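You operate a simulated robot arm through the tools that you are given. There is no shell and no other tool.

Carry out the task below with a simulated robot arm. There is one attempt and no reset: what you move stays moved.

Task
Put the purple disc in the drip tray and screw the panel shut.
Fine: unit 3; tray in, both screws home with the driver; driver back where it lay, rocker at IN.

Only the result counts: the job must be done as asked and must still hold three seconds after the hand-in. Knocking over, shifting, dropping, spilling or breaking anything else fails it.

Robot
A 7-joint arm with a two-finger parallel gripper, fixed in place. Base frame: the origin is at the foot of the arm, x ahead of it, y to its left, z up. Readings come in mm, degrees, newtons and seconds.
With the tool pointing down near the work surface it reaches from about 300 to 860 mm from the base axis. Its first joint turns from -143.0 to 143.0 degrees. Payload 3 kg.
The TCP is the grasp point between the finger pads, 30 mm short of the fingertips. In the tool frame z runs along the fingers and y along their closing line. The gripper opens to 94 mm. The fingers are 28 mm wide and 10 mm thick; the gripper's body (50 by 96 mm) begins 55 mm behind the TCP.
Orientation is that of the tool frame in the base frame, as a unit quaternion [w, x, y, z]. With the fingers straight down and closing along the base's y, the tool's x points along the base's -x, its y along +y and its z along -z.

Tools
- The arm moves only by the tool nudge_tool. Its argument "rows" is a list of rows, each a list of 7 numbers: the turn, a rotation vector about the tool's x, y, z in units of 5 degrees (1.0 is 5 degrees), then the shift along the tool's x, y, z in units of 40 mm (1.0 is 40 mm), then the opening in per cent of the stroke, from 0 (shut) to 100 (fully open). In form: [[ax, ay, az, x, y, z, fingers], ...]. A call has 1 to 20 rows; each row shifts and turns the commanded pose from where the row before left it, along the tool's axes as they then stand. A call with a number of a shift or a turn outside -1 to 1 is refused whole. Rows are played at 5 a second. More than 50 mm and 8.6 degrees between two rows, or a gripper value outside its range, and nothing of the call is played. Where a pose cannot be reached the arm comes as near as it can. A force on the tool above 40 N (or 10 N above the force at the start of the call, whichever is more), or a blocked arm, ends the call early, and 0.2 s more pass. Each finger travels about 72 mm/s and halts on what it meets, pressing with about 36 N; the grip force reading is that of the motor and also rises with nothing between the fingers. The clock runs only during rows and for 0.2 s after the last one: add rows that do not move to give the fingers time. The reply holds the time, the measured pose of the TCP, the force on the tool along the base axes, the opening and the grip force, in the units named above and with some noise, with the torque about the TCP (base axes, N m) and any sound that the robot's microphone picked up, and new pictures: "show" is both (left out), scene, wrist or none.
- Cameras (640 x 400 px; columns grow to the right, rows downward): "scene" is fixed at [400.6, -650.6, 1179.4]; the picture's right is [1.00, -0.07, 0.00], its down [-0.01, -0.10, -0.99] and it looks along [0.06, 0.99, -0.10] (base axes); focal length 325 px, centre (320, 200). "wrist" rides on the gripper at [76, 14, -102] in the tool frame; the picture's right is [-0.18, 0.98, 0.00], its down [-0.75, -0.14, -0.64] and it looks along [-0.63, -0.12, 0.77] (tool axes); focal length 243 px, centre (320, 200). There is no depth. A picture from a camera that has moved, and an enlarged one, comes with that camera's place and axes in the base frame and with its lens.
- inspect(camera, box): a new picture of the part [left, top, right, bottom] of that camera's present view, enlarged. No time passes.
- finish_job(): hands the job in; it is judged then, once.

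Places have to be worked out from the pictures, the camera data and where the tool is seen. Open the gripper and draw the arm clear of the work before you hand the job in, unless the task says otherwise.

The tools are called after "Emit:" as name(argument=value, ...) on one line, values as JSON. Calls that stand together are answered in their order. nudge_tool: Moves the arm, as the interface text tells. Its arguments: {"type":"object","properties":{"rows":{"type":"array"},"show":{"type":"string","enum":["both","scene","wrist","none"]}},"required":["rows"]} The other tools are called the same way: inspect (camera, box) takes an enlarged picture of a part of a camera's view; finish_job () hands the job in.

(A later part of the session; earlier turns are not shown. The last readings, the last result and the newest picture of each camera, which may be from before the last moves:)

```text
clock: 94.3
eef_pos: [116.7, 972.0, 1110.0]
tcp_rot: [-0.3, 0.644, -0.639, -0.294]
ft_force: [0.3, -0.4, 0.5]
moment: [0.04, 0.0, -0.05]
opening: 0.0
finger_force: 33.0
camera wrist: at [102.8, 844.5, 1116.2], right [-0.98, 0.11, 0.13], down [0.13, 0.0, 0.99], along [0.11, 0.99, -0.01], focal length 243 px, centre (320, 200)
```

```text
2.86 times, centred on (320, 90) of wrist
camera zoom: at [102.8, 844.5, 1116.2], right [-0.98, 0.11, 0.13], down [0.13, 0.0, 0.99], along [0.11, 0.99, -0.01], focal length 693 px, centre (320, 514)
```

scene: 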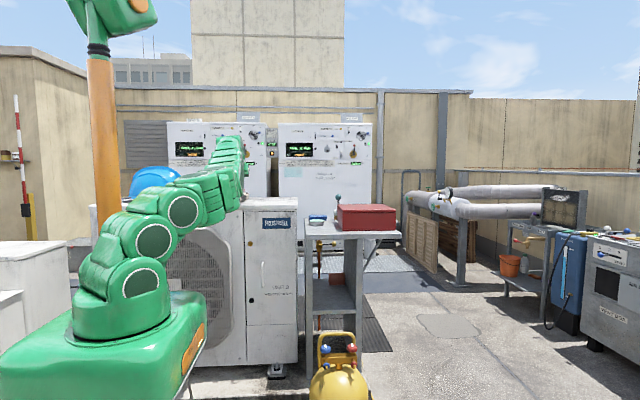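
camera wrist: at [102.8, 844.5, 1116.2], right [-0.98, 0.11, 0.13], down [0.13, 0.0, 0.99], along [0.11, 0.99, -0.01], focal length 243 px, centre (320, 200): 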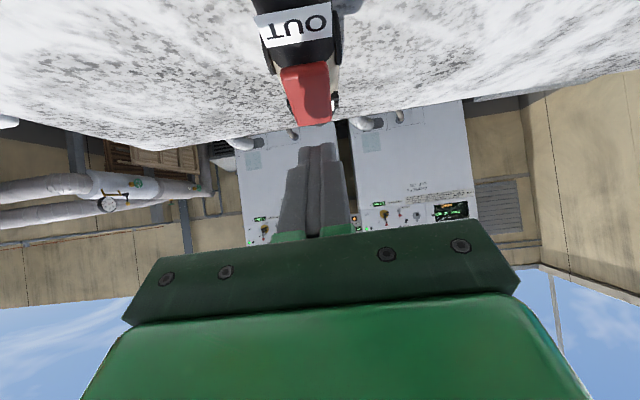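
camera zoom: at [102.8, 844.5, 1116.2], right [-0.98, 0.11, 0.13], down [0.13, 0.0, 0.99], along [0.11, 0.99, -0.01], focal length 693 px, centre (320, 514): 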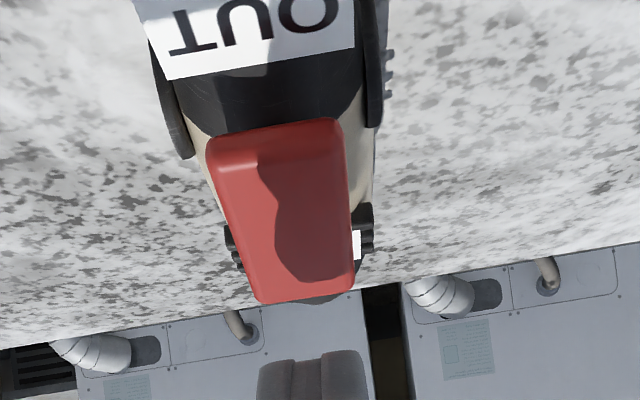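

The rocker's raised far end is confirmed at (117, 999, 1066), right below/ahead of the fingertips. I shift 6 mm outward and come down to just above it, then press in small steps.

Emit:
nudge_tool(rows=[[0, 0, 0, -0.096, 0, 0.115, 0], [0, 0, 0, 0.23, 0, 0.193, 0], [0, 0, 0, 0, 0, 0, 0]], show="wrist")

Emit:
nudge_tool(rows=[[0, 0, 0, 0.0575, 0, 0.048, 0], [0, 0, 0, 0.0575, 0, 0.048, 0], [0, 0, 0, 0, 0, 0, 0]], show="wrist")

```text
clock: 95.1
eef_pos: [118.4, 979.0, 1097.1]
tcp_rot: [-0.299, 0.644, -0.64, -0.293]
ft_force: [0.9, -0.1, -0.3]
moment: [0.0, -0.02, 0.01]
opening: 0.0
finger_force: 33.3
camera wrist: at [104.0, 850.4, 1104.2], right [-0.98, 0.11, 0.13], down [0.13, 0.0, 0.99], along [0.11, 0.99, -0.01], focal length 243 px, centre (320, 200)
```

wrist: 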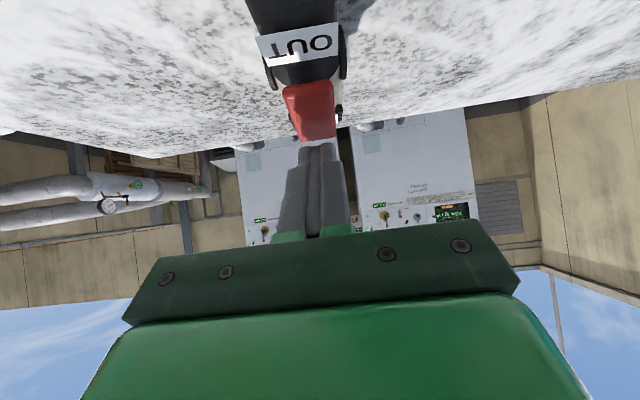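

```text
clock: 95.9
eef_pos: [117.6, 979.2, 1090.8]
tcp_rot: [-0.299, 0.645, -0.638, -0.295]
ft_force: [-0.5, 0.5, -0.1]
moment: [0.03, -0.01, 0.01]
opening: 0.0
finger_force: 32.7
camera wrist: at [103.6, 850.6, 1097.9], right [-0.98, 0.11, 0.13], down [0.13, 0.0, 0.99], along [0.11, 0.99, -0.01], focal length 243 px, centre (320, 200)
```

wrist: 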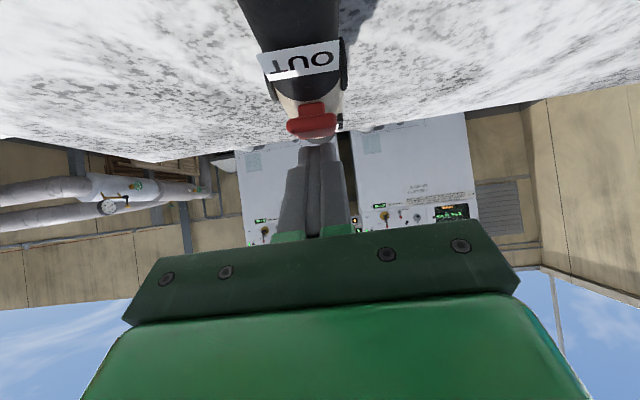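

The rocker's appearance changed — it seems to have flipped. I zoom in to check.

Emit:
inspect(camera="wrist", box=[250, 20, 390, 160])

```text
2.86 times, centred on (320, 90) of wrist
camera zoom: at [103.6, 850.6, 1097.9], right [-0.98, 0.11, 0.13], down [0.13, 0.0, 0.99], along [0.11, 0.99, -0.01], focal length 693 px, centre (320, 514)
```

zoom: 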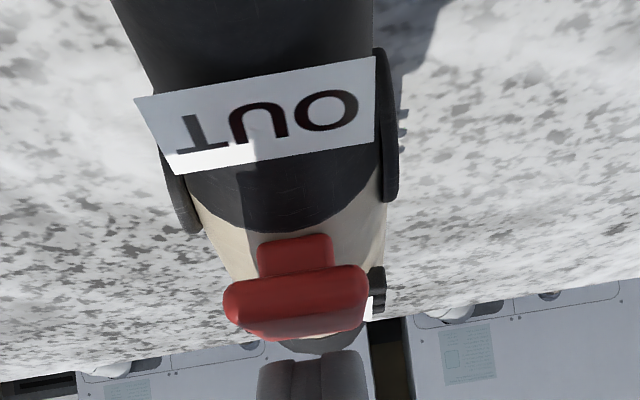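

The rocker's butt end is now up and the nose (IN) end is pressed down: it is at IN. I lift off and retreat; I will flip the hand 180° about its axis so the camera sits above rather than near the driver's butt.

Emit:
nudge_tool(rows=[[0, 0, 0, -0.575, 0, -0.48, 0], [0, 0, 0, -0.575, 0, -0.48, 0], [0, 0, 0, 0.643, 0, -0.766, 0], [0, 0, 0, 0.643, 0, -0.766, 0], [0, 0, 0, 0.643, 0, -0.766, 0], [0, 0, 0, 0.643, 0, -0.766, 0], [0, 0, 0, 0, 0, 0, 0]])

Emit:
inspect(camera="wrist", box=[250, 20, 390, 160])

Emit:
inspect(camera="scene", box=[205, 165, 285, 215])

```text
clock: 97.4
eef_pos: [32.5, 857.9, 1036.2]
tcp_rot: [-0.192, 0.731, -0.563, -0.335]
ft_force: [-0.4, -0.7, 0.7]
moment: [-0.02, 0.03, 0.01]
opening: 0.0
finger_force: 32.9
stopped in row 7: the force on the tool passed its limit at 106 N (the readings are from after the stop); the commanded pose is now the measured one
camera wrist: at [56.7, 733.3, 1054.6], right [-0.96, -0.16, 0.22], down [0.2, 0.14, 0.97], along [-0.19, 0.98, -0.1], focal length 243 px, centre (320, 200)
```

scene: 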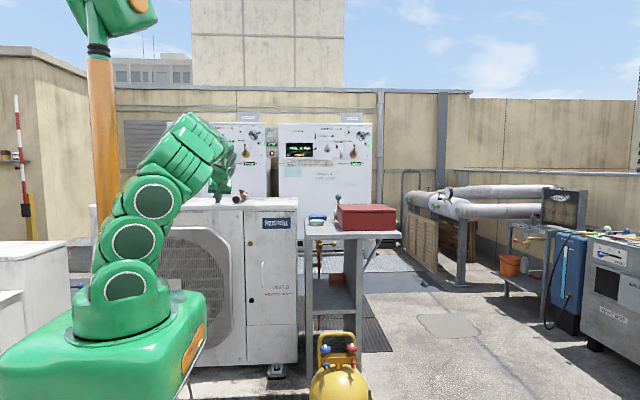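
wrist: 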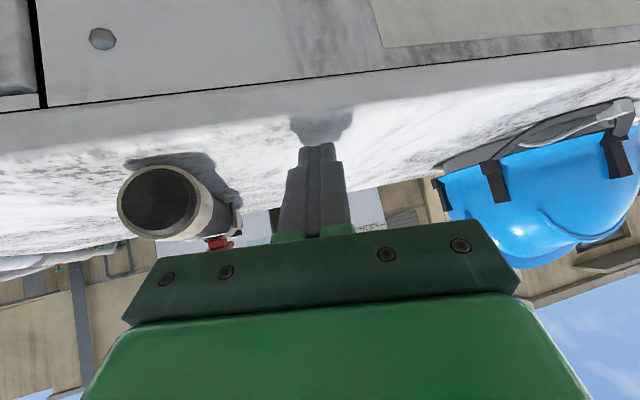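

```text
2.86 times, centred on (320, 90) of wrist
camera zoom: at [56.7, 733.3, 1054.6], right [-0.96, -0.16, 0.22], down [0.2, 0.14, 0.97], along [-0.19, 0.98, -0.1], focal length 693 px, centre (320, 514)
```

zoom: 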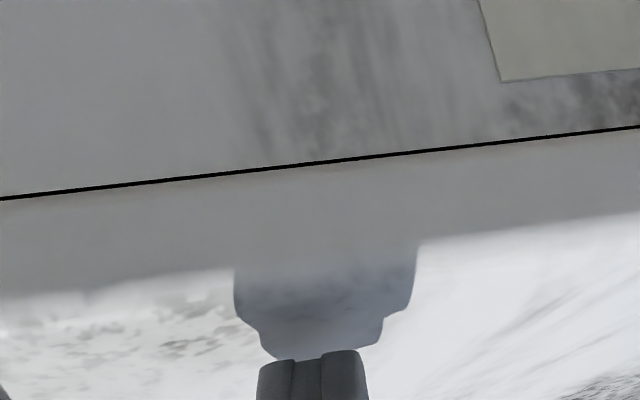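

```text
8.00 times, centred on (245, 190) of scene
camera zoom: at [400.6, -650.6, 1179.4], right [1.0, -0.07, 0.0], down [-0.01, -0.1, -0.99], along [0.06, 0.99, -0.1], focal length 2603 px, centre (920, 280)
```

zoom: 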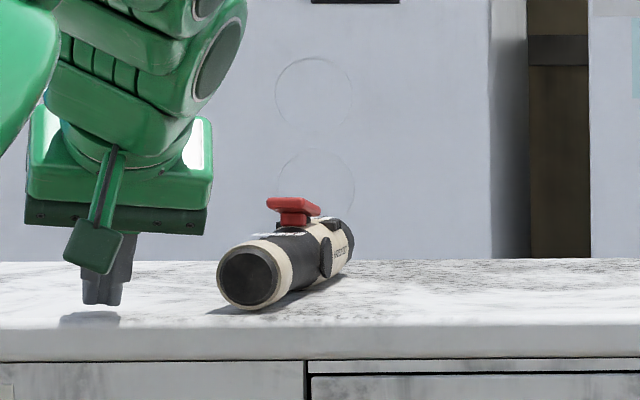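

The retreat went astray: the arm passed an awkward configuration and the fingertips touched the unit's top left of the driver (106 N stop). The driver and its rocker (now near end up, IN) look unmoved. I lift gently straight up 30 mm.

Emit:
nudge_tool(rows=[[0, 0, 0, -0.265, 0.036, -0.264, 0], [0, 0, 0, -0.265, 0.036, -0.264, 0], [0, 0, 0, 0, 0, 0, 0]])

```text
clock: 98.2
eef_pos: [31.3, 858.5, 1066.4]
tcp_rot: [-0.193, 0.73, -0.564, -0.335]
ft_force: [-0.4, 0.0, -0.3]
moment: [-0.01, 0.0, -0.02]
opening: 0.1
finger_force: 33.0
camera wrist: at [56.2, 733.3, 1085.0], right [-0.96, -0.16, 0.22], down [0.2, 0.14, 0.97], along [-0.18, 0.98, -0.1], focal length 243 px, centre (320, 200)
```

scene: 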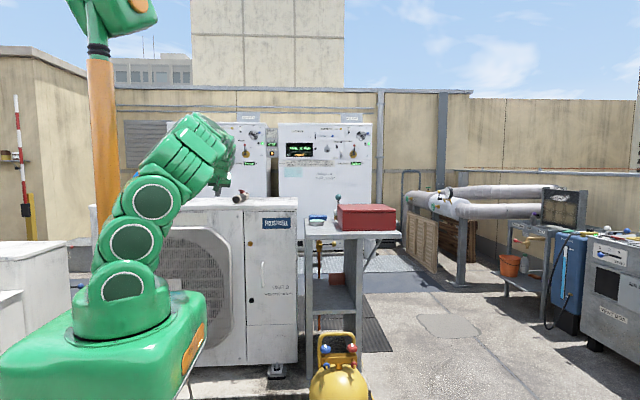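
wrist: 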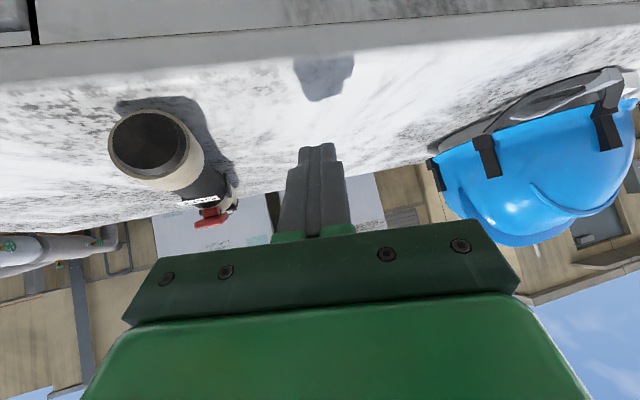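

Clear of the surface. I zoom in on the driver and rocker to verify its state and pose.

Emit:
inspect(camera="wrist", box=[100, 90, 260, 240])

Emit:
inspect(camera="scene", box=[225, 185, 265, 210])

```text
2.67 times, centred on (180, 165) of wrist
camera zoom: at [56.2, 733.3, 1085.0], right [-0.96, -0.16, 0.22], down [0.2, 0.14, 0.97], along [-0.18, 0.98, -0.1], focal length 647 px, centre (693, 293)
```

zoom: 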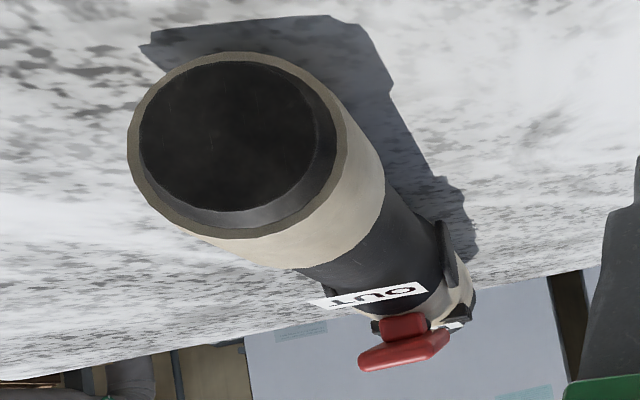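

```text
16.00 times, centred on (245, 198) of scene
camera zoom: at [400.6, -650.6, 1179.4], right [1.0, -0.07, 0.0], down [-0.01, -0.1, -0.99], along [0.06, 0.99, -0.1], focal length 5207 px, centre (1520, 240)
```

zoom: 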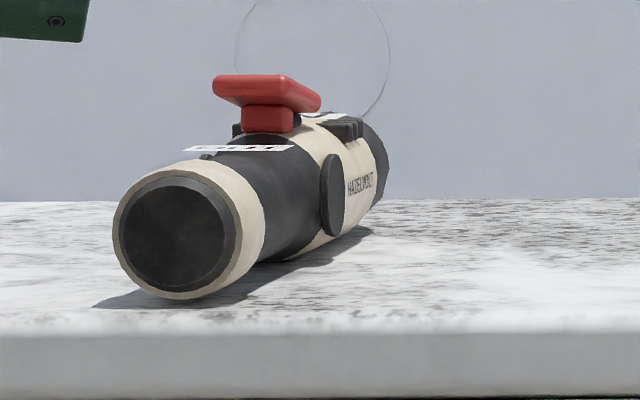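

The driver is exactly where it was and the rocker is at IN. I first square the hand back to tilt 30° facing +y, in small rows, then back away.

Emit:
nudge_tool(rows=[[0.735, 0.715, 0.505, 0, 0, 0, 0], [0.735, 0.715, 0.505, 0, 0, 0, 0], [0.735, 0.715, 0.505, 0, 0, 0, 0], [0.735, 0.715, 0.505, 0, 0, 0, 0], [0, 0, 0, 0, 0, 0, 0]], show="none")

Emit:
nudge_tool(rows=[[0, 0, 0, 0.55, -0.2, -0.55, 0], [0, 0, 0, 0.55, -0.2, -0.55, 0], [0, 0, 0, 0.55, -0.2, -0.55, 0], [0, 0, 0, 0.55, -0.2, -0.55, 0], [0, 0, 0, 0, 0, 0, 0]])

```text
clock: 99.4
eef_pos: [32.0, 858.8, 1065.6]
tcp_rot: [0.183, -0.683, 0.683, 0.183]
ft_force: [0.1, 0.6, 0.3]
moment: [-0.01, -0.01, -0.04]
opening: 0.1
finger_force: 33.0
```

```text
clock: 100.8
eef_pos: [100.0, 738.9, 1052.0]
tcp_rot: [0.142, -0.666, 0.71, 0.18]
ft_force: [0.4, 0.1, 0.2]
moment: [0.01, 0.01, 0.01]
opening: 0.0
finger_force: 33.2
stopped in row 5: the arm was blocked; the commanded pose is now the measured one
camera wrist: at [83.2, 625.2, 1110.2], right [-0.97, 0.21, 0.15], down [0.22, 0.38, 0.9], along [0.14, 0.9, -0.42], focal length 243 px, centre (320, 200)
```

scene: 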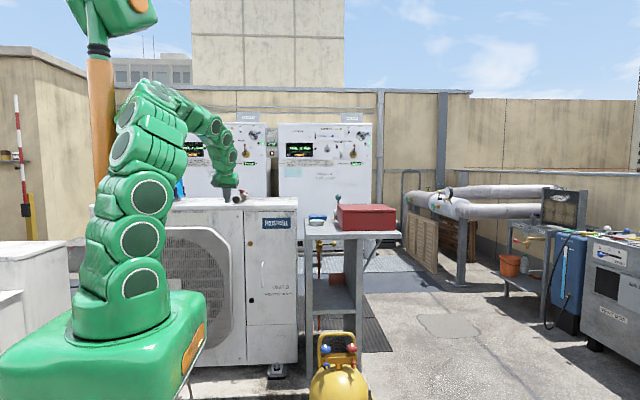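
wrist: 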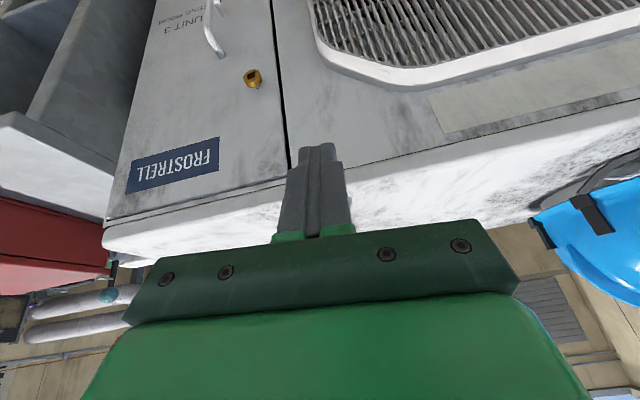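

The arm was blocked there (elbow near the robot's mast when folded). I move to the roomier area in front of the door (x≈270, y≈700, z≈920) and square the orientation.

Emit:
nudge_tool(rows=[[0, 0, 0, 0.337, -0.75, 0.393, 0], [0, 0, 0, 0.337, -0.75, 0.393, 0], [0, 0, 0, 0.337, -0.75, 0.393, 0], [0, 0, 0, 0.337, -0.75, 0.393, 0], [0, 0, 0, 0.337, -0.75, 0.393, 0], [0, 0, 0, 0.337, -0.75, 0.393, 0], [0.41, -0.73, -0.85, 0, 0, 0, 0], [0, 0, 0, 0, 0, 0, 0]])

```text
clock: 102.6
eef_pos: [265.9, 702.0, 920.6]
tcp_rot: [-0.185, 0.686, -0.68, -0.183]
ft_force: [-0.2, 0.4, 0.2]
moment: [-0.01, 0.0, -0.02]
opening: 0.1
finger_force: 33.1
camera wrist: at [251.7, 583.5, 970.6], right [-0.98, 0.15, 0.09], down [0.13, 0.33, 0.93], along [0.11, 0.93, -0.35], focal length 243 px, centre (320, 200)
```

scene: 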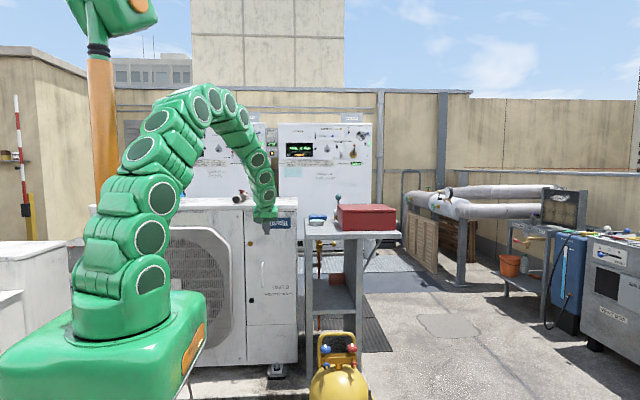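
wrist: 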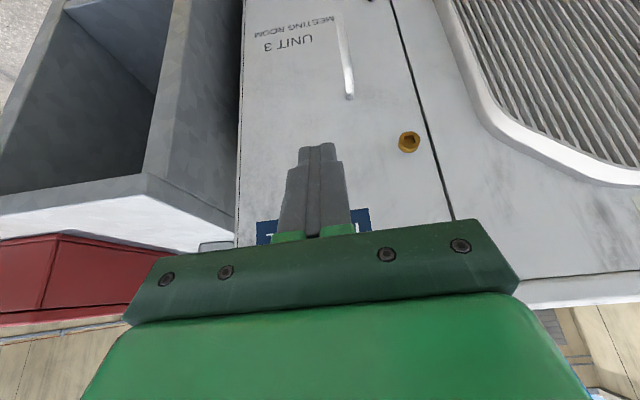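

Reached properly. Now I rotate the tool +90° about its own axis and check behaviour.

Emit:
nudge_tool(rows=[[0, 0, 1, 0, 0, 0, 0], [0, 0, 1, 0, 0, 0, 0], [0, 0, 1, 0, 0, 0, 0], [0, 0, 1, 0, 0, 0, 0], [0, 0, 1, 0, 0, 0, 0], [0, 0, 1, 0, 0, 0, 0], [0, 0, 1, 0, 0, 0, 0], [0, 0, 1, 0, 0, 0, 0], [0, 0, 1, 0, 0, 0, 0], [0, 0, 1, 0, 0, 0, 0], [0, 0, 1, 0, 0, 0, 0], [0, 0, 1, 0, 0, 0, 0], [0, 0, 1, 0, 0, 0, 0], [0, 0, 1, 0, 0, 0, 0], [0, 0, 1, 0, 0, 0, 0], [0, 0, 1, 0, 0, 0, 0], [0, 0, 1, 0, 0, 0, 0], [0, 0, 1, 0, 0, 0, 0], [0, 0, 0, 0, 0, 0, 0]])

```text
clock: 106.6
eef_pos: [264.3, 700.2, 922.1]
tcp_rot: [0.002, -0.003, 0.966, 0.259]
ft_force: [-0.1, 0.0, 0.1]
moment: [-0.02, -0.02, -0.03]
opening: 0.0
finger_force: 33.3
camera wrist: at [188.6, 660.4, 1016.3], right [0.18, 0.85, 0.49], down [0.75, -0.44, 0.49], along [0.63, 0.29, -0.72], focal length 243 px, centre (320, 200)
```

scene: 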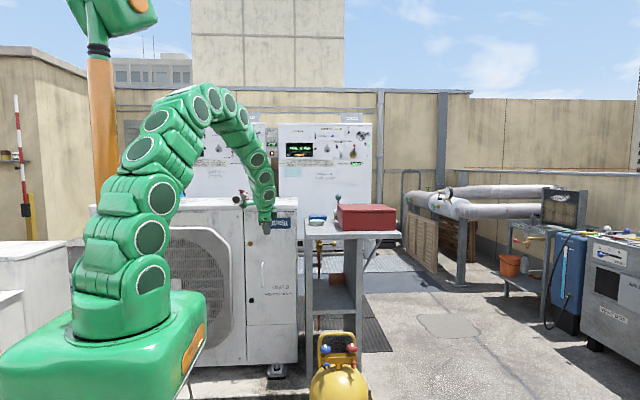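
wrist: 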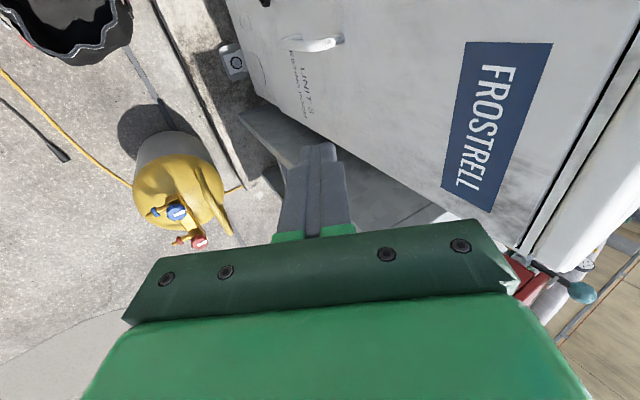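

Joint 7 turned freely with no arm motion. I rotate the remaining 90°.

Emit:
nudge_tool(rows=[[0, 0, 1, 0, 0, 0, 0], [0, 0, 1, 0, 0, 0, 0], [0, 0, 1, 0, 0, 0, 0], [0, 0, 1, 0, 0, 0, 0], [0, 0, 1, 0, 0, 0, 0], [0, 0, 1, 0, 0, 0, 0], [0, 0, 1, 0, 0, 0, 0], [0, 0, 1, 0, 0, 0, 0], [0, 0, 1, 0, 0, 0, 0], [0, 0, 1, 0, 0, 0, 0], [0, 0, 1, 0, 0, 0, 0], [0, 0, 1, 0, 0, 0, 0], [0, 0, 1, 0, 0, 0, 0], [0, 0, 1, 0, 0, 0, 0], [0, 0, 1, 0, 0, 0, 0], [0, 0, 1, 0, 0, 0, 0], [0, 0, 1, 0, 0, 0, 0], [0, 0, 1, 0, 0, 0, 0], [0, 0, 0, 0, 0, 0, 0]])

```text
clock: 110.6
eef_pos: [265.3, 700.8, 922.5]
tcp_rot: [-0.182, 0.68, 0.685, 0.185]
ft_force: [0.1, 0.8, -0.1]
moment: [0.01, 0.03, 0.03]
opening: 0.0
finger_force: 33.1
camera wrist: at [279.1, 714.9, 1048.2], right [0.98, -0.15, -0.09], down [-0.14, -0.97, 0.18], along [-0.11, -0.16, -0.98], focal length 243 px, centre (320, 200)
```

scene: 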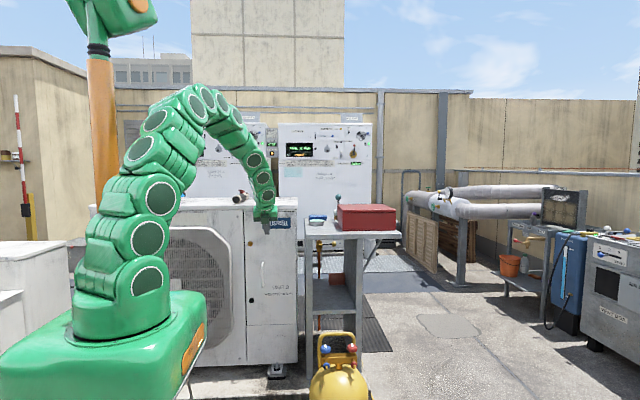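
wrist: 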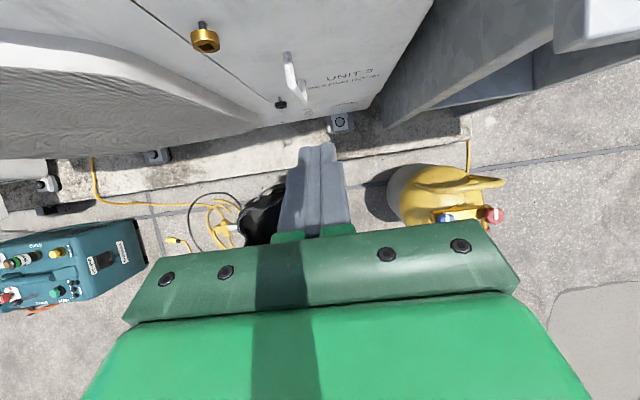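

The flip worked: the camera now looks from above. I rise in front of the unit while reaching outward, then head toward the driver with open fingers.

Emit:
nudge_tool(rows=[[0, 0, 0, 0.755, 0, -0.142, 0], [0, 0, 0, 0.755, 0, -0.142, 0], [0, 0, 0, 0.755, 0, -0.142, 0], [0, 0, 0, 0.6, 0, -0.71, 0], [0, 0, 0, 0.6, 0, -0.71, 40], [0, 0, 0, 0.6, 0, -0.71, 70], [0, 0, 0, 0, 0, 0, 100]], show="scene")

Emit:
nudge_tool(rows=[[0, 0, 0, 0.69, -0.54, 0.3, 100], [0, 0, 0, 0.69, -0.54, 0.3, 100], [0, 0, 0, 0.69, -0.54, 0.3, 100], [0, 0, 0, 0, 0, 0, 100]])

```text
clock: 112.2
eef_pos: [265.3, 790.0, 1093.5]
tcp_rot: [-0.183, 0.679, 0.686, 0.185]
ft_force: [0.2, -0.3, 0.9]
moment: [0.0, -0.03, -0.02]
opening: 93.9
finger_force: 0.0
```

scene: 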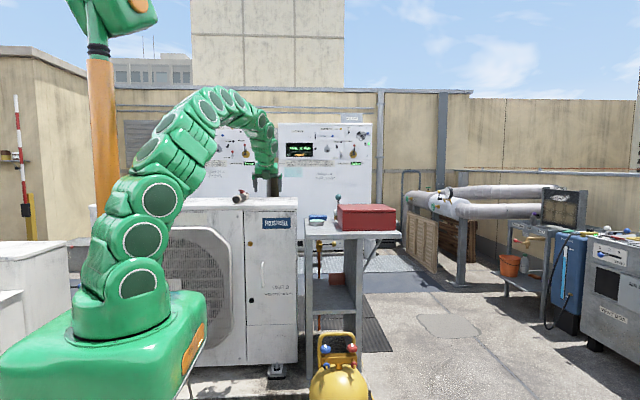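

```text
clock: 113.2
eef_pos: [196.0, 878.9, 1099.5]
tcp_rot: [-0.183, 0.68, 0.686, 0.185]
ft_force: [1.1, -0.8, -0.1]
moment: [-0.01, -0.01, -0.02]
opening: 93.8
finger_force: 0.1
camera wrist: at [210.4, 893.5, 1226.8], right [0.98, -0.15, -0.09], down [-0.14, -0.97, 0.18], along [-0.11, -0.16, -0.98], focal length 243 px, centre (320, 200)
```

scene: 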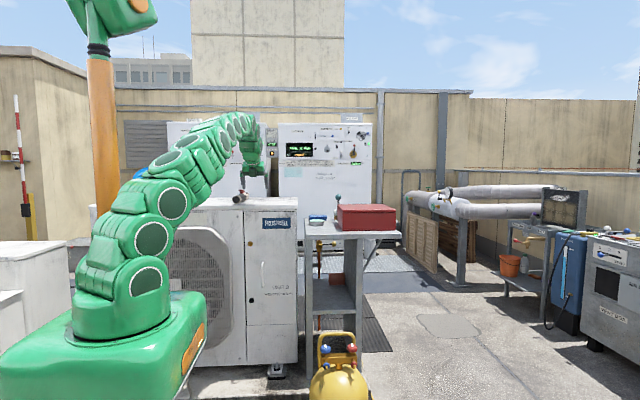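
wrist: 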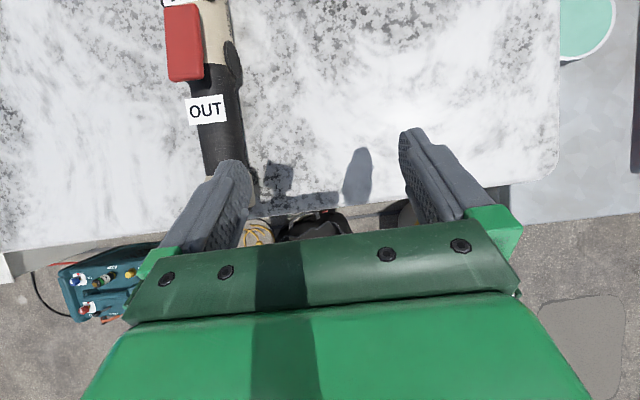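

I have an overhead view of the driver now; zoom in to measure its axis and pads.

Emit:
inspect(camera="wrist", box=[120, 0, 320, 200])

```text
2.00 times, centred on (220, 100) of wrist
camera zoom: at [210.4, 893.5, 1226.8], right [0.98, -0.15, -0.09], down [-0.14, -0.97, 0.18], along [-0.11, -0.16, -0.98], focal length 485 px, centre (520, 400)
```

zoom: 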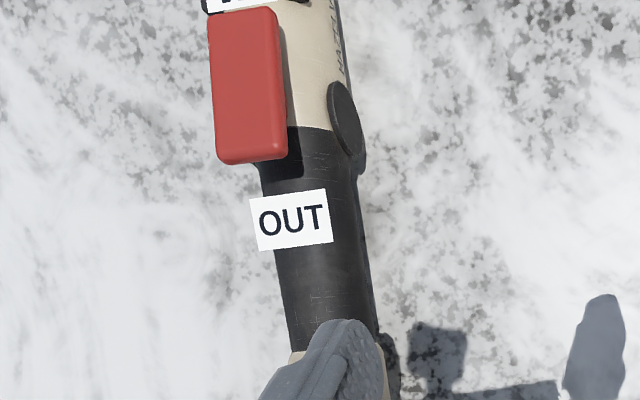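

Right pad edge at (138, 981) puts the pad centre at x≈118, y≈982; the axis leans ~3.3° toward +x. I tilt to 35°, yaw −3.3°, and shift over the driver's line at safe height.

Emit:
nudge_tool(rows=[[0, 1, 0, 0, 0, 0, 100], [-0.379, 0, 0.54, 0, 0, 0, 100], [0, 0, 0, 0.01, -0.68, 0.006, 100], [0, 0, 0, 0.01, -0.68, 0.006, 100], [0, 0, 0, 0.01, -0.68, 0.006, 100], [0, 0, 0, 0, 0, 0, 100]])

Emit:
inspect(camera="wrist", box=[220, 0, 420, 200])

```text
clock: 114.8
eef_pos: [430.9, 801.2, 1107.5]
tcp_rot: [-0.166, 0.799, 0.519, 0.255]
ft_force: [-0.7, 0.1, -1.1]
moment: [-0.01, 0.02, 0.02]
opening: 94.1
finger_force: 0.0
stopped in row 6: the arm was blocked; the commanded pose is now the measured one
camera wrist: at [443.7, 797.4, 1233.8], right [0.84, -0.54, -0.11], down [-0.53, -0.84, 0.09], along [-0.14, -0.02, -0.99], focal length 243 px, centre (320, 200)
```

scene: 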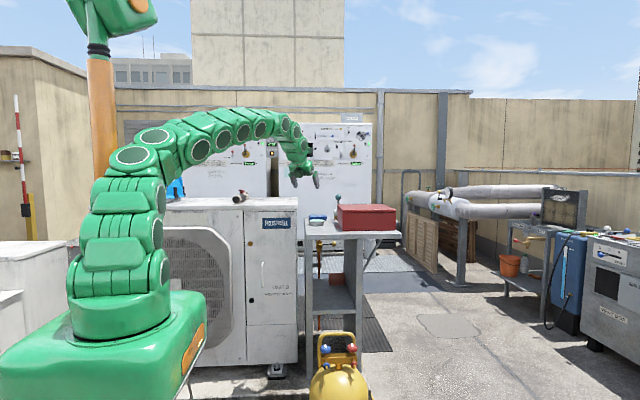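
wrist: 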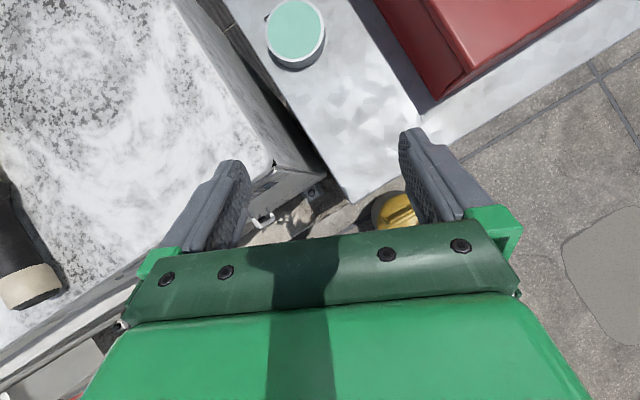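

```text
2.00 times, centred on (320, 100) of wrist
camera zoom: at [443.7, 797.4, 1233.8], right [0.84, -0.54, -0.11], down [-0.53, -0.84, 0.09], along [-0.14, -0.02, -0.99], focal length 485 px, centre (320, 400)
```

zoom: 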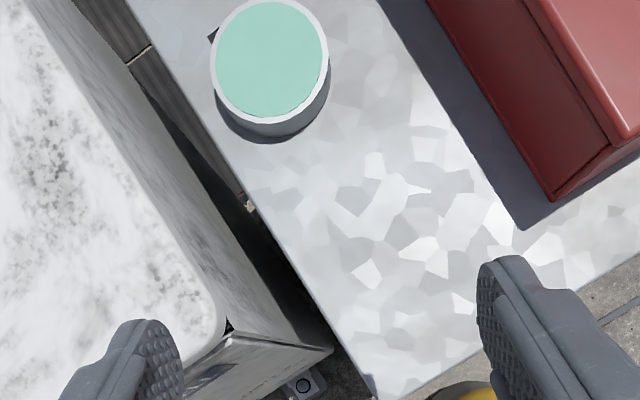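

The arm jumped sideways (the flipped hand is at its joint-7 limit at this azimuth), but nothing was touched. The un-flipped hand is the comfortable one, so I rotate back −180° about the tool axis here, in clear space.

Emit:
nudge_tool(rows=[[0, 0, -1, 0, 0, 0, 100], [0, 0, -1, 0, 0, 0, 100], [0, 0, -1, 0, 0, 0, 100], [0, 0, -1, 0, 0, 0, 100], [0, 0, -1, 0, 0, 0, 100], [0, 0, -1, 0, 0, 0, 100], [0, 0, -1, 0, 0, 0, 100], [0, 0, -1, 0, 0, 0, 100], [0, 0, -1, 0, 0, 0, 100], [0, 0, -1, 0, 0, 0, 100], [0, 0, -1, 0, 0, 0, 100], [0, 0, -1, 0, 0, 0, 100], [0, 0, -1, 0, 0, 0, 100], [0, 0, -1, 0, 0, 0, 100], [0, 0, -1, 0, 0, 0, 100], [0, 0, -1, 0, 0, 0, 100], [0, 0, -1, 0, 0, 0, 100], [0, 0, -1, 0, 0, 0, 100]], show="none")

Emit:
nudge_tool(rows=[[0, 0, -1, 0, 0, 0, 100], [0, 0, -1, 0, 0, 0, 100], [0, 0, -1, 0, 0, 0, 100], [0, 0, -1, 0, 0, 0, 100], [0, 0, -1, 0, 0, 0, 100], [0, 0, -1, 0, 0, 0, 100], [0, 0, -1, 0, 0, 0, 100], [0, 0, -1, 0, 0, 0, 100], [0, 0, -1, 0, 0, 0, 100], [0, 0, -1, 0, 0, 0, 100], [0, 0, -1, 0, 0, 0, 100], [0, 0, -1, 0, 0, 0, 100], [0, 0, -1, 0, 0, 0, 100], [0, 0, -1, 0, 0, 0, 100], [0, 0, -1, 0, 0, 0, 100], [0, 0, -1, 0, 0, 0, 100], [0, 0, -1, 0, 0, 0, 100], [0, 0, -1, 0, 0, 0, 100]])

```text
clock: 118.6
eef_pos: [419.2, 806.0, 1103.1]
tcp_rot: [0.062, 0.19, 0.934, 0.296]
ft_force: [0.5, -1.5, -0.1]
moment: [-0.01, 0.0, 0.02]
opening: 94.1
finger_force: 0.0
```

```text
clock: 122.4
eef_pos: [418.6, 807.2, 1104.1]
tcp_rot: [0.254, -0.526, 0.795, 0.165]
ft_force: [0.8, -0.3, -0.1]
moment: [0.0, -0.01, -0.01]
opening: 94.2
finger_force: 0.0
camera wrist: at [358.4, 700.2, 1142.4], right [-0.85, 0.52, 0.1], down [0.22, 0.17, 0.96], along [0.48, 0.83, -0.26], focal length 243 px, centre (320, 200)
```

scene: 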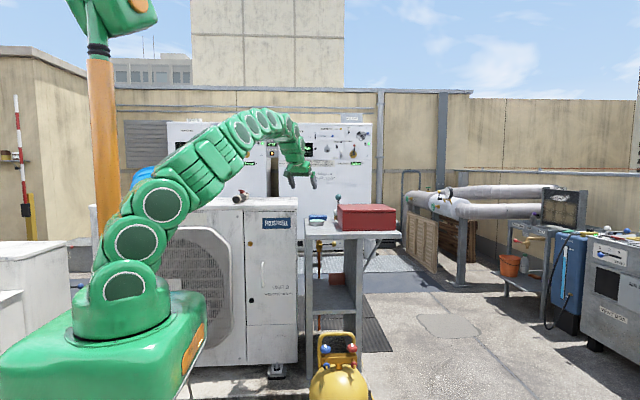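
wrist: 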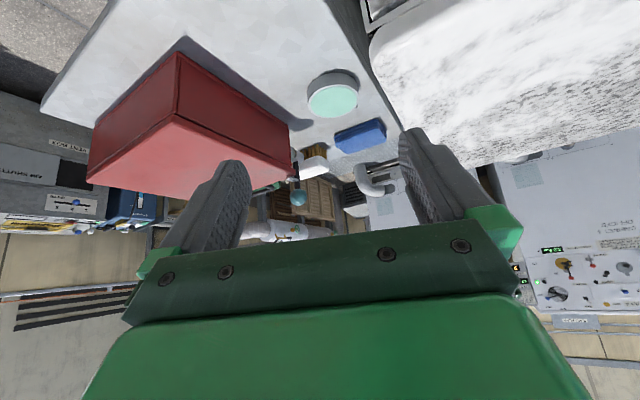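

The hand is back in its comfortable orientation. I now swing about the base counter-clockwise (about 20°) at constant radius toward the driver, in two halves.

Emit:
nudge_tool(rows=[[-0.234, 0, -0.334, -0.045, 0.8075, 0.03, 100], [-0.234, 0, -0.334, -0.045, 0.8075, 0.03, 100], [-0.234, 0, -0.334, -0.045, 0.8075, 0.03, 100], [-0.234, 0, -0.334, -0.045, 0.8075, 0.03, 100], [-0.234, 0, -0.334, -0.045, 0.8075, 0.03, 100], [0, 0, 0, 0, 0, 0, 100]], show="none")

Emit:
nudge_tool(rows=[[-0.234, 0, -0.334, -0.045, 0.8075, 0.03, 100], [-0.234, 0, -0.334, -0.045, 0.8075, 0.03, 100], [-0.234, 0, -0.334, -0.045, 0.8075, 0.03, 100], [0, 0, 0, 0, 0, 0, 100]])

```text
clock: 123.8
eef_pos: [270.0, 870.3, 1102.9]
tcp_rot: [0.238, -0.595, 0.745, 0.187]
ft_force: [-0.4, 0.0, -0.3]
moment: [-0.01, 0.0, -0.02]
opening: 93.9
finger_force: 0.2
```

```text
clock: 124.8
eef_pos: [176.4, 894.6, 1103.1]
tcp_rot: [0.227, -0.634, 0.712, 0.199]
ft_force: [-0.1, -0.2, -0.7]
moment: [0.01, -0.01, -0.02]
opening: 94.0
finger_force: 0.1
camera wrist: at [147.7, 775.7, 1141.4], right [-0.96, 0.27, 0.1], down [0.17, 0.23, 0.96], along [0.23, 0.94, -0.26], focal length 243 px, centre (320, 200)
```

scene: 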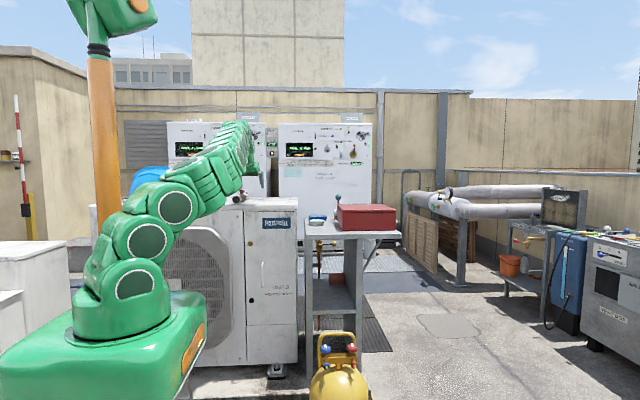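
wrist: 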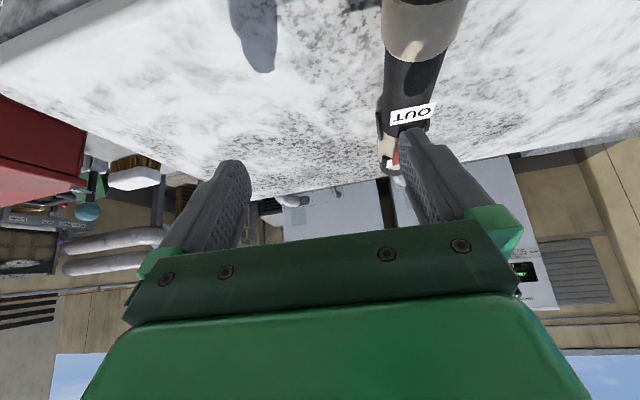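

Two more small rows bring the hand over the driver's axis.

Emit:
nudge_tool(rows=[[-0.218, 0, -0.311, -0.045, 0.775, 0.03, 100], [-0.218, 0, -0.311, -0.045, 0.775, 0.03, 100], [0, 0, 0, 0, 0, 0, 100]], show="wrist")

Emit:
inspect(camera="wrist", box=[220, 60, 420, 200])

Emit:
inspect(camera="scene", box=[205, 165, 285, 215])

```text
clock: 125.6
eef_pos: [116.1, 904.7, 1103.6]
tcp_rot: [0.22, -0.657, 0.691, 0.206]
ft_force: [-0.2, -0.1, 0.2]
moment: [-0.01, -0.01, 0.02]
opening: 93.9
finger_force: 0.0
camera wrist: at [94.9, 783.8, 1142.8], right [-0.97, 0.2, 0.1], down [0.15, 0.24, 0.96], along [0.17, 0.95, -0.26], focal length 243 px, centre (320, 200)
```

wrist: 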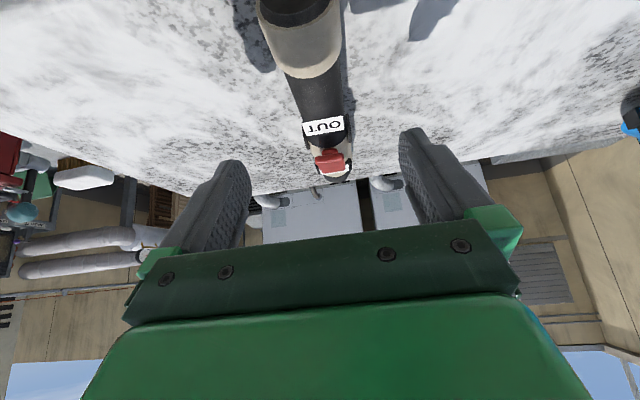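

```text
2.86 times, centred on (320, 130) of wrist
camera zoom: at [94.9, 783.8, 1142.8], right [-0.97, 0.2, 0.1], down [0.15, 0.24, 0.96], along [0.17, 0.95, -0.26], focal length 693 px, centre (320, 400)
```

zoom: 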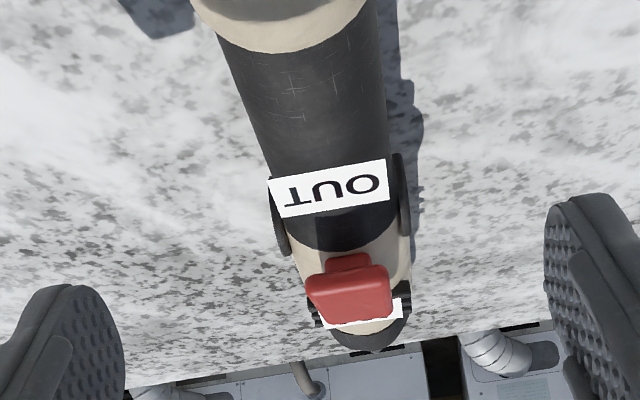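

```text
8.00 times, centred on (245, 190) of scene
camera zoom: at [400.6, -650.6, 1179.4], right [1.0, -0.07, 0.0], down [-0.01, -0.1, -0.99], along [0.06, 0.99, -0.1], focal length 2603 px, centre (920, 280)
```

zoom: 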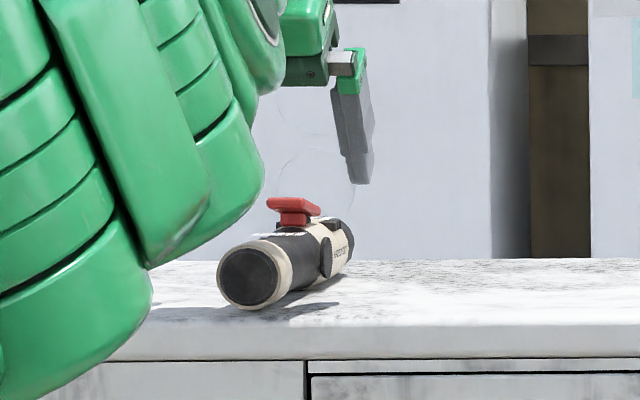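

The driver is centred between the fingers. I tilt to 45° and advance along the finger direction halfway.

Emit:
nudge_tool(rows=[[0, -1, 0, 0, 0, 0, 100], [0, -1, 0, 0, 0, 0, 100], [0, 0, 0, 0.04, 0.024, 0.534, 100], [0, 0, 0, 0.04, 0.024, 0.534, 100], [0, 0, 0, 0, 0, 0, 100]], show="wrist")

Emit:
inspect(camera="wrist", box=[220, 40, 420, 200])

Emit:
inspect(camera="scene", box=[205, 165, 285, 215])

```text
clock: 126.8
eef_pos: [113.8, 931.4, 1069.5]
tcp_rot: [0.279, -0.637, 0.669, 0.262]
ft_force: [-0.9, 0.1, 0.5]
moment: [0.01, 0.0, -0.01]
opening: 94.1
finger_force: 0.1
camera wrist: at [92.5, 806.0, 1087.0], right [-0.98, 0.18, 0.13], down [0.14, 0.07, 0.99], along [0.17, 0.98, -0.09], focal length 243 px, centre (320, 200)
```

wrist: 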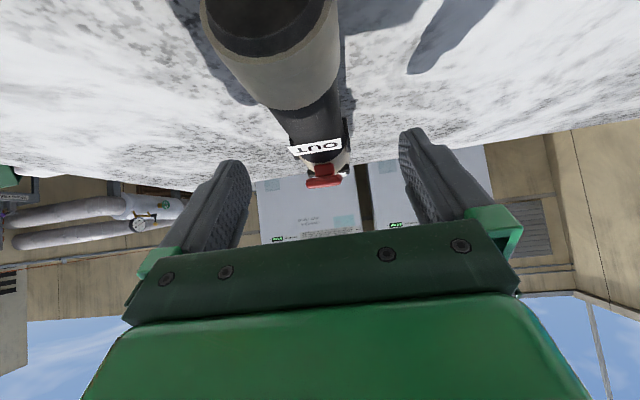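

```text
2.50 times, centred on (320, 120) of wrist
camera zoom: at [92.5, 806.0, 1087.0], right [-0.98, 0.18, 0.13], down [0.14, 0.07, 0.99], along [0.17, 0.98, -0.09], focal length 606 px, centre (320, 400)
```

zoom: 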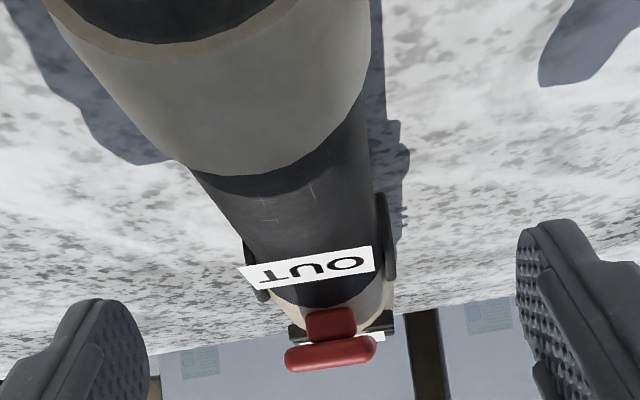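

```text
8.00 times, centred on (245, 190) of scene
camera zoom: at [400.6, -650.6, 1179.4], right [1.0, -0.07, 0.0], down [-0.01, -0.1, -0.99], along [0.06, 0.99, -0.1], focal length 2603 px, centre (920, 280)
```

zoom: 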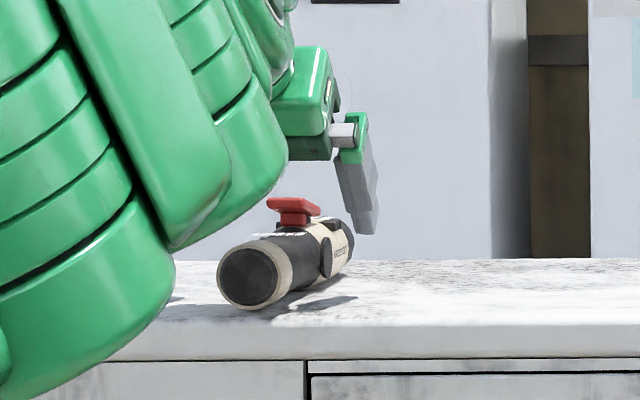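

Well centred (pad centre x≈116.5 vs finger plane 116.7). I advance the remaining ~41 mm to the pads.

Emit:
nudge_tool(rows=[[0, 0, 0, -0.01, 0, 0.4, 100], [0, 0, 0, 0, 0, 0, 100]], show="none")

Emit:
nudge_tool(rows=[[0, 0, 0, -0.01, 0, 0.4, 100], [0, 0, 0, 0, 0, 0, 100]], show="wrist")

Emit:
inspect(camera="scene", box=[205, 165, 285, 215])

Emit:
inspect(camera="wrist", box=[220, 40, 420, 240])

```text
clock: 127.4
eef_pos: [114.3, 944.1, 1059.2]
tcp_rot: [0.28, -0.637, 0.669, 0.263]
ft_force: [-0.4, -0.2, 1.2]
moment: [0.0, -0.03, -0.05]
opening: 94.0
finger_force: 0.0
```

```text
clock: 128.0
eef_pos: [117.2, 956.3, 1048.2]
tcp_rot: [0.28, -0.637, 0.668, 0.263]
ft_force: [-0.8, 0.0, -0.2]
moment: [-0.03, 0.02, 0.0]
opening: 94.0
finger_force: 0.0
camera wrist: at [95.1, 829.7, 1065.6], right [-0.98, 0.18, 0.13], down [0.14, 0.07, 0.99], along [0.17, 0.98, -0.09], focal length 243 px, centre (320, 200)
```

wrist: 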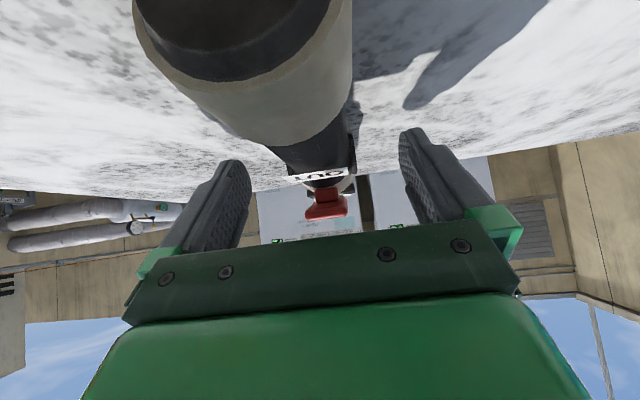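

```text
8.00 times, centred on (245, 190) of scene
camera zoom: at [400.6, -650.6, 1179.4], right [1.0, -0.07, 0.0], down [-0.01, -0.1, -0.99], along [0.06, 0.99, -0.1], focal length 2603 px, centre (920, 280)
```

zoom: 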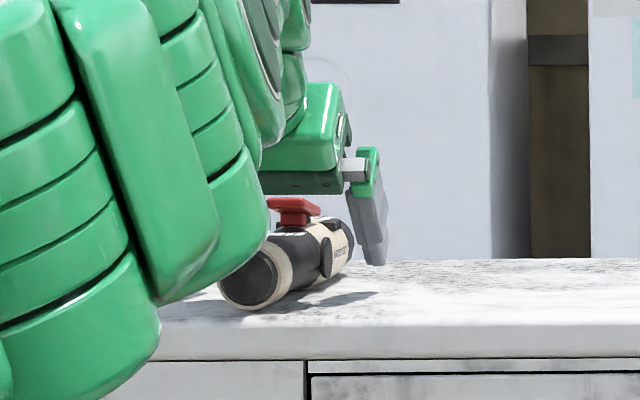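

```text
2.00 times, centred on (320, 140) of wrist
camera zoom: at [95.1, 829.7, 1065.6], right [-0.98, 0.18, 0.13], down [0.14, 0.07, 0.99], along [0.17, 0.98, -0.09], focal length 485 px, centre (320, 320)
```

zoom: 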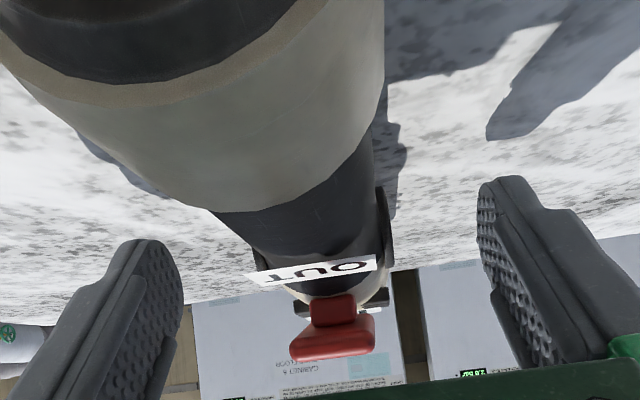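

About 9 mm more along the fingers puts the pads well inside; then I close gently.

Emit:
nudge_tool(rows=[[0, 0, 0, 0, 0, 0.235, 100], [0, 0, 0, 0, 0, 0, 100]], show="none")

Emit:
nudge_tool(rows=[[0, 0, 0, 0, 0, 0, 70], [0, 0, 0, 0, 0, 0, 50], [0, 0, 0, 0, 0, 0, 50], [0, 0, 0, 0, 0, 0, 50]])

Emit:
inspect(camera="scene", box=[205, 165, 285, 215])

Emit:
inspect(camera="wrist", box=[220, 40, 420, 240])

```text
clock: 128.6
eef_pos: [117.7, 961.8, 1042.0]
tcp_rot: [0.28, -0.637, 0.669, 0.262]
ft_force: [0.2, 0.0, 0.4]
moment: [-0.01, 0.0, 0.01]
opening: 93.9
finger_force: 0.2
```

```text
clock: 129.6
eef_pos: [117.0, 961.8, 1041.1]
tcp_rot: [0.281, -0.636, 0.67, 0.262]
ft_force: [-0.5, -0.1, -0.8]
moment: [0.01, -0.01, -0.05]
opening: 47.1
finger_force: 0.0
camera wrist: at [95.8, 836.3, 1059.1], right [-0.98, 0.18, 0.13], down [0.14, 0.07, 0.99], along [0.17, 0.98, -0.09], focal length 243 px, centre (320, 200)
```

scene: 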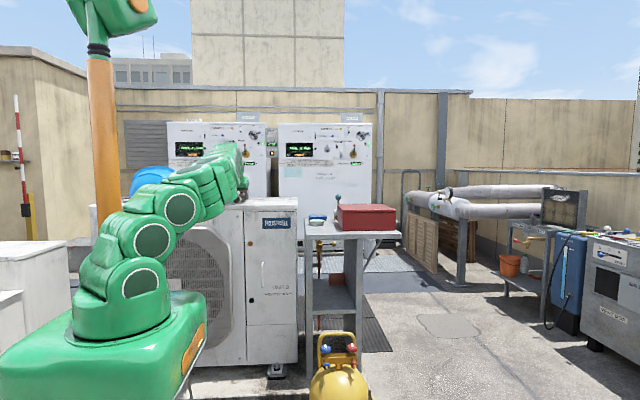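
wrist: 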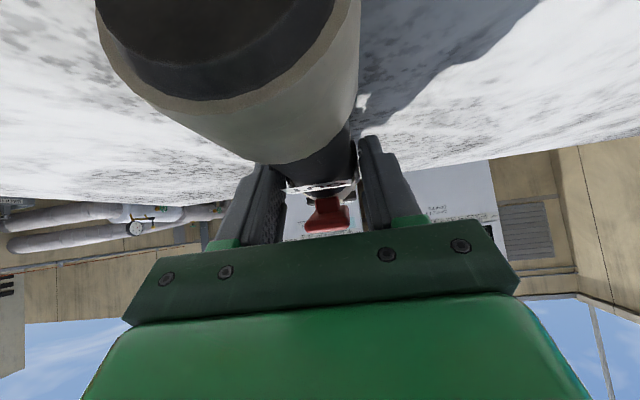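

```text
8.00 times, centred on (245, 190) of scene
camera zoom: at [400.6, -650.6, 1179.4], right [1.0, -0.07, 0.0], down [-0.01, -0.1, -0.99], along [0.06, 0.99, -0.1], focal length 2603 px, centre (920, 280)
```

zoom: 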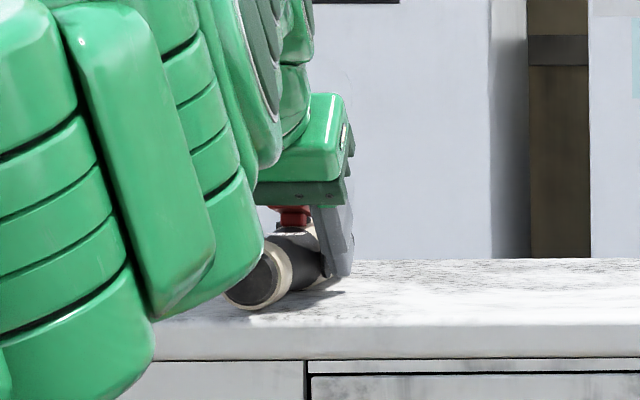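

```text
2.00 times, centred on (320, 140) of wrist
camera zoom: at [95.8, 836.3, 1059.1], right [-0.98, 0.18, 0.13], down [0.14, 0.07, 0.99], along [0.17, 0.98, -0.09], focal length 485 px, centre (320, 320)
```

zoom: 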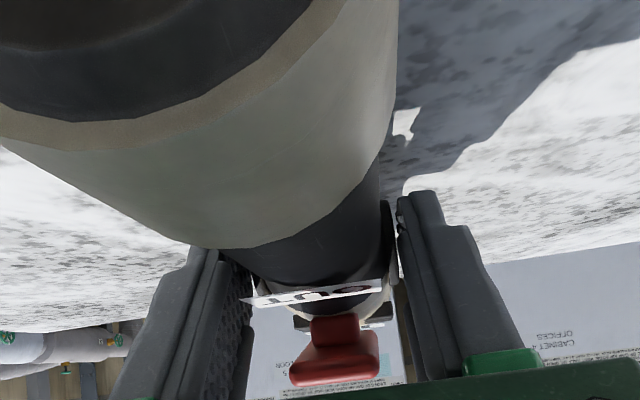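

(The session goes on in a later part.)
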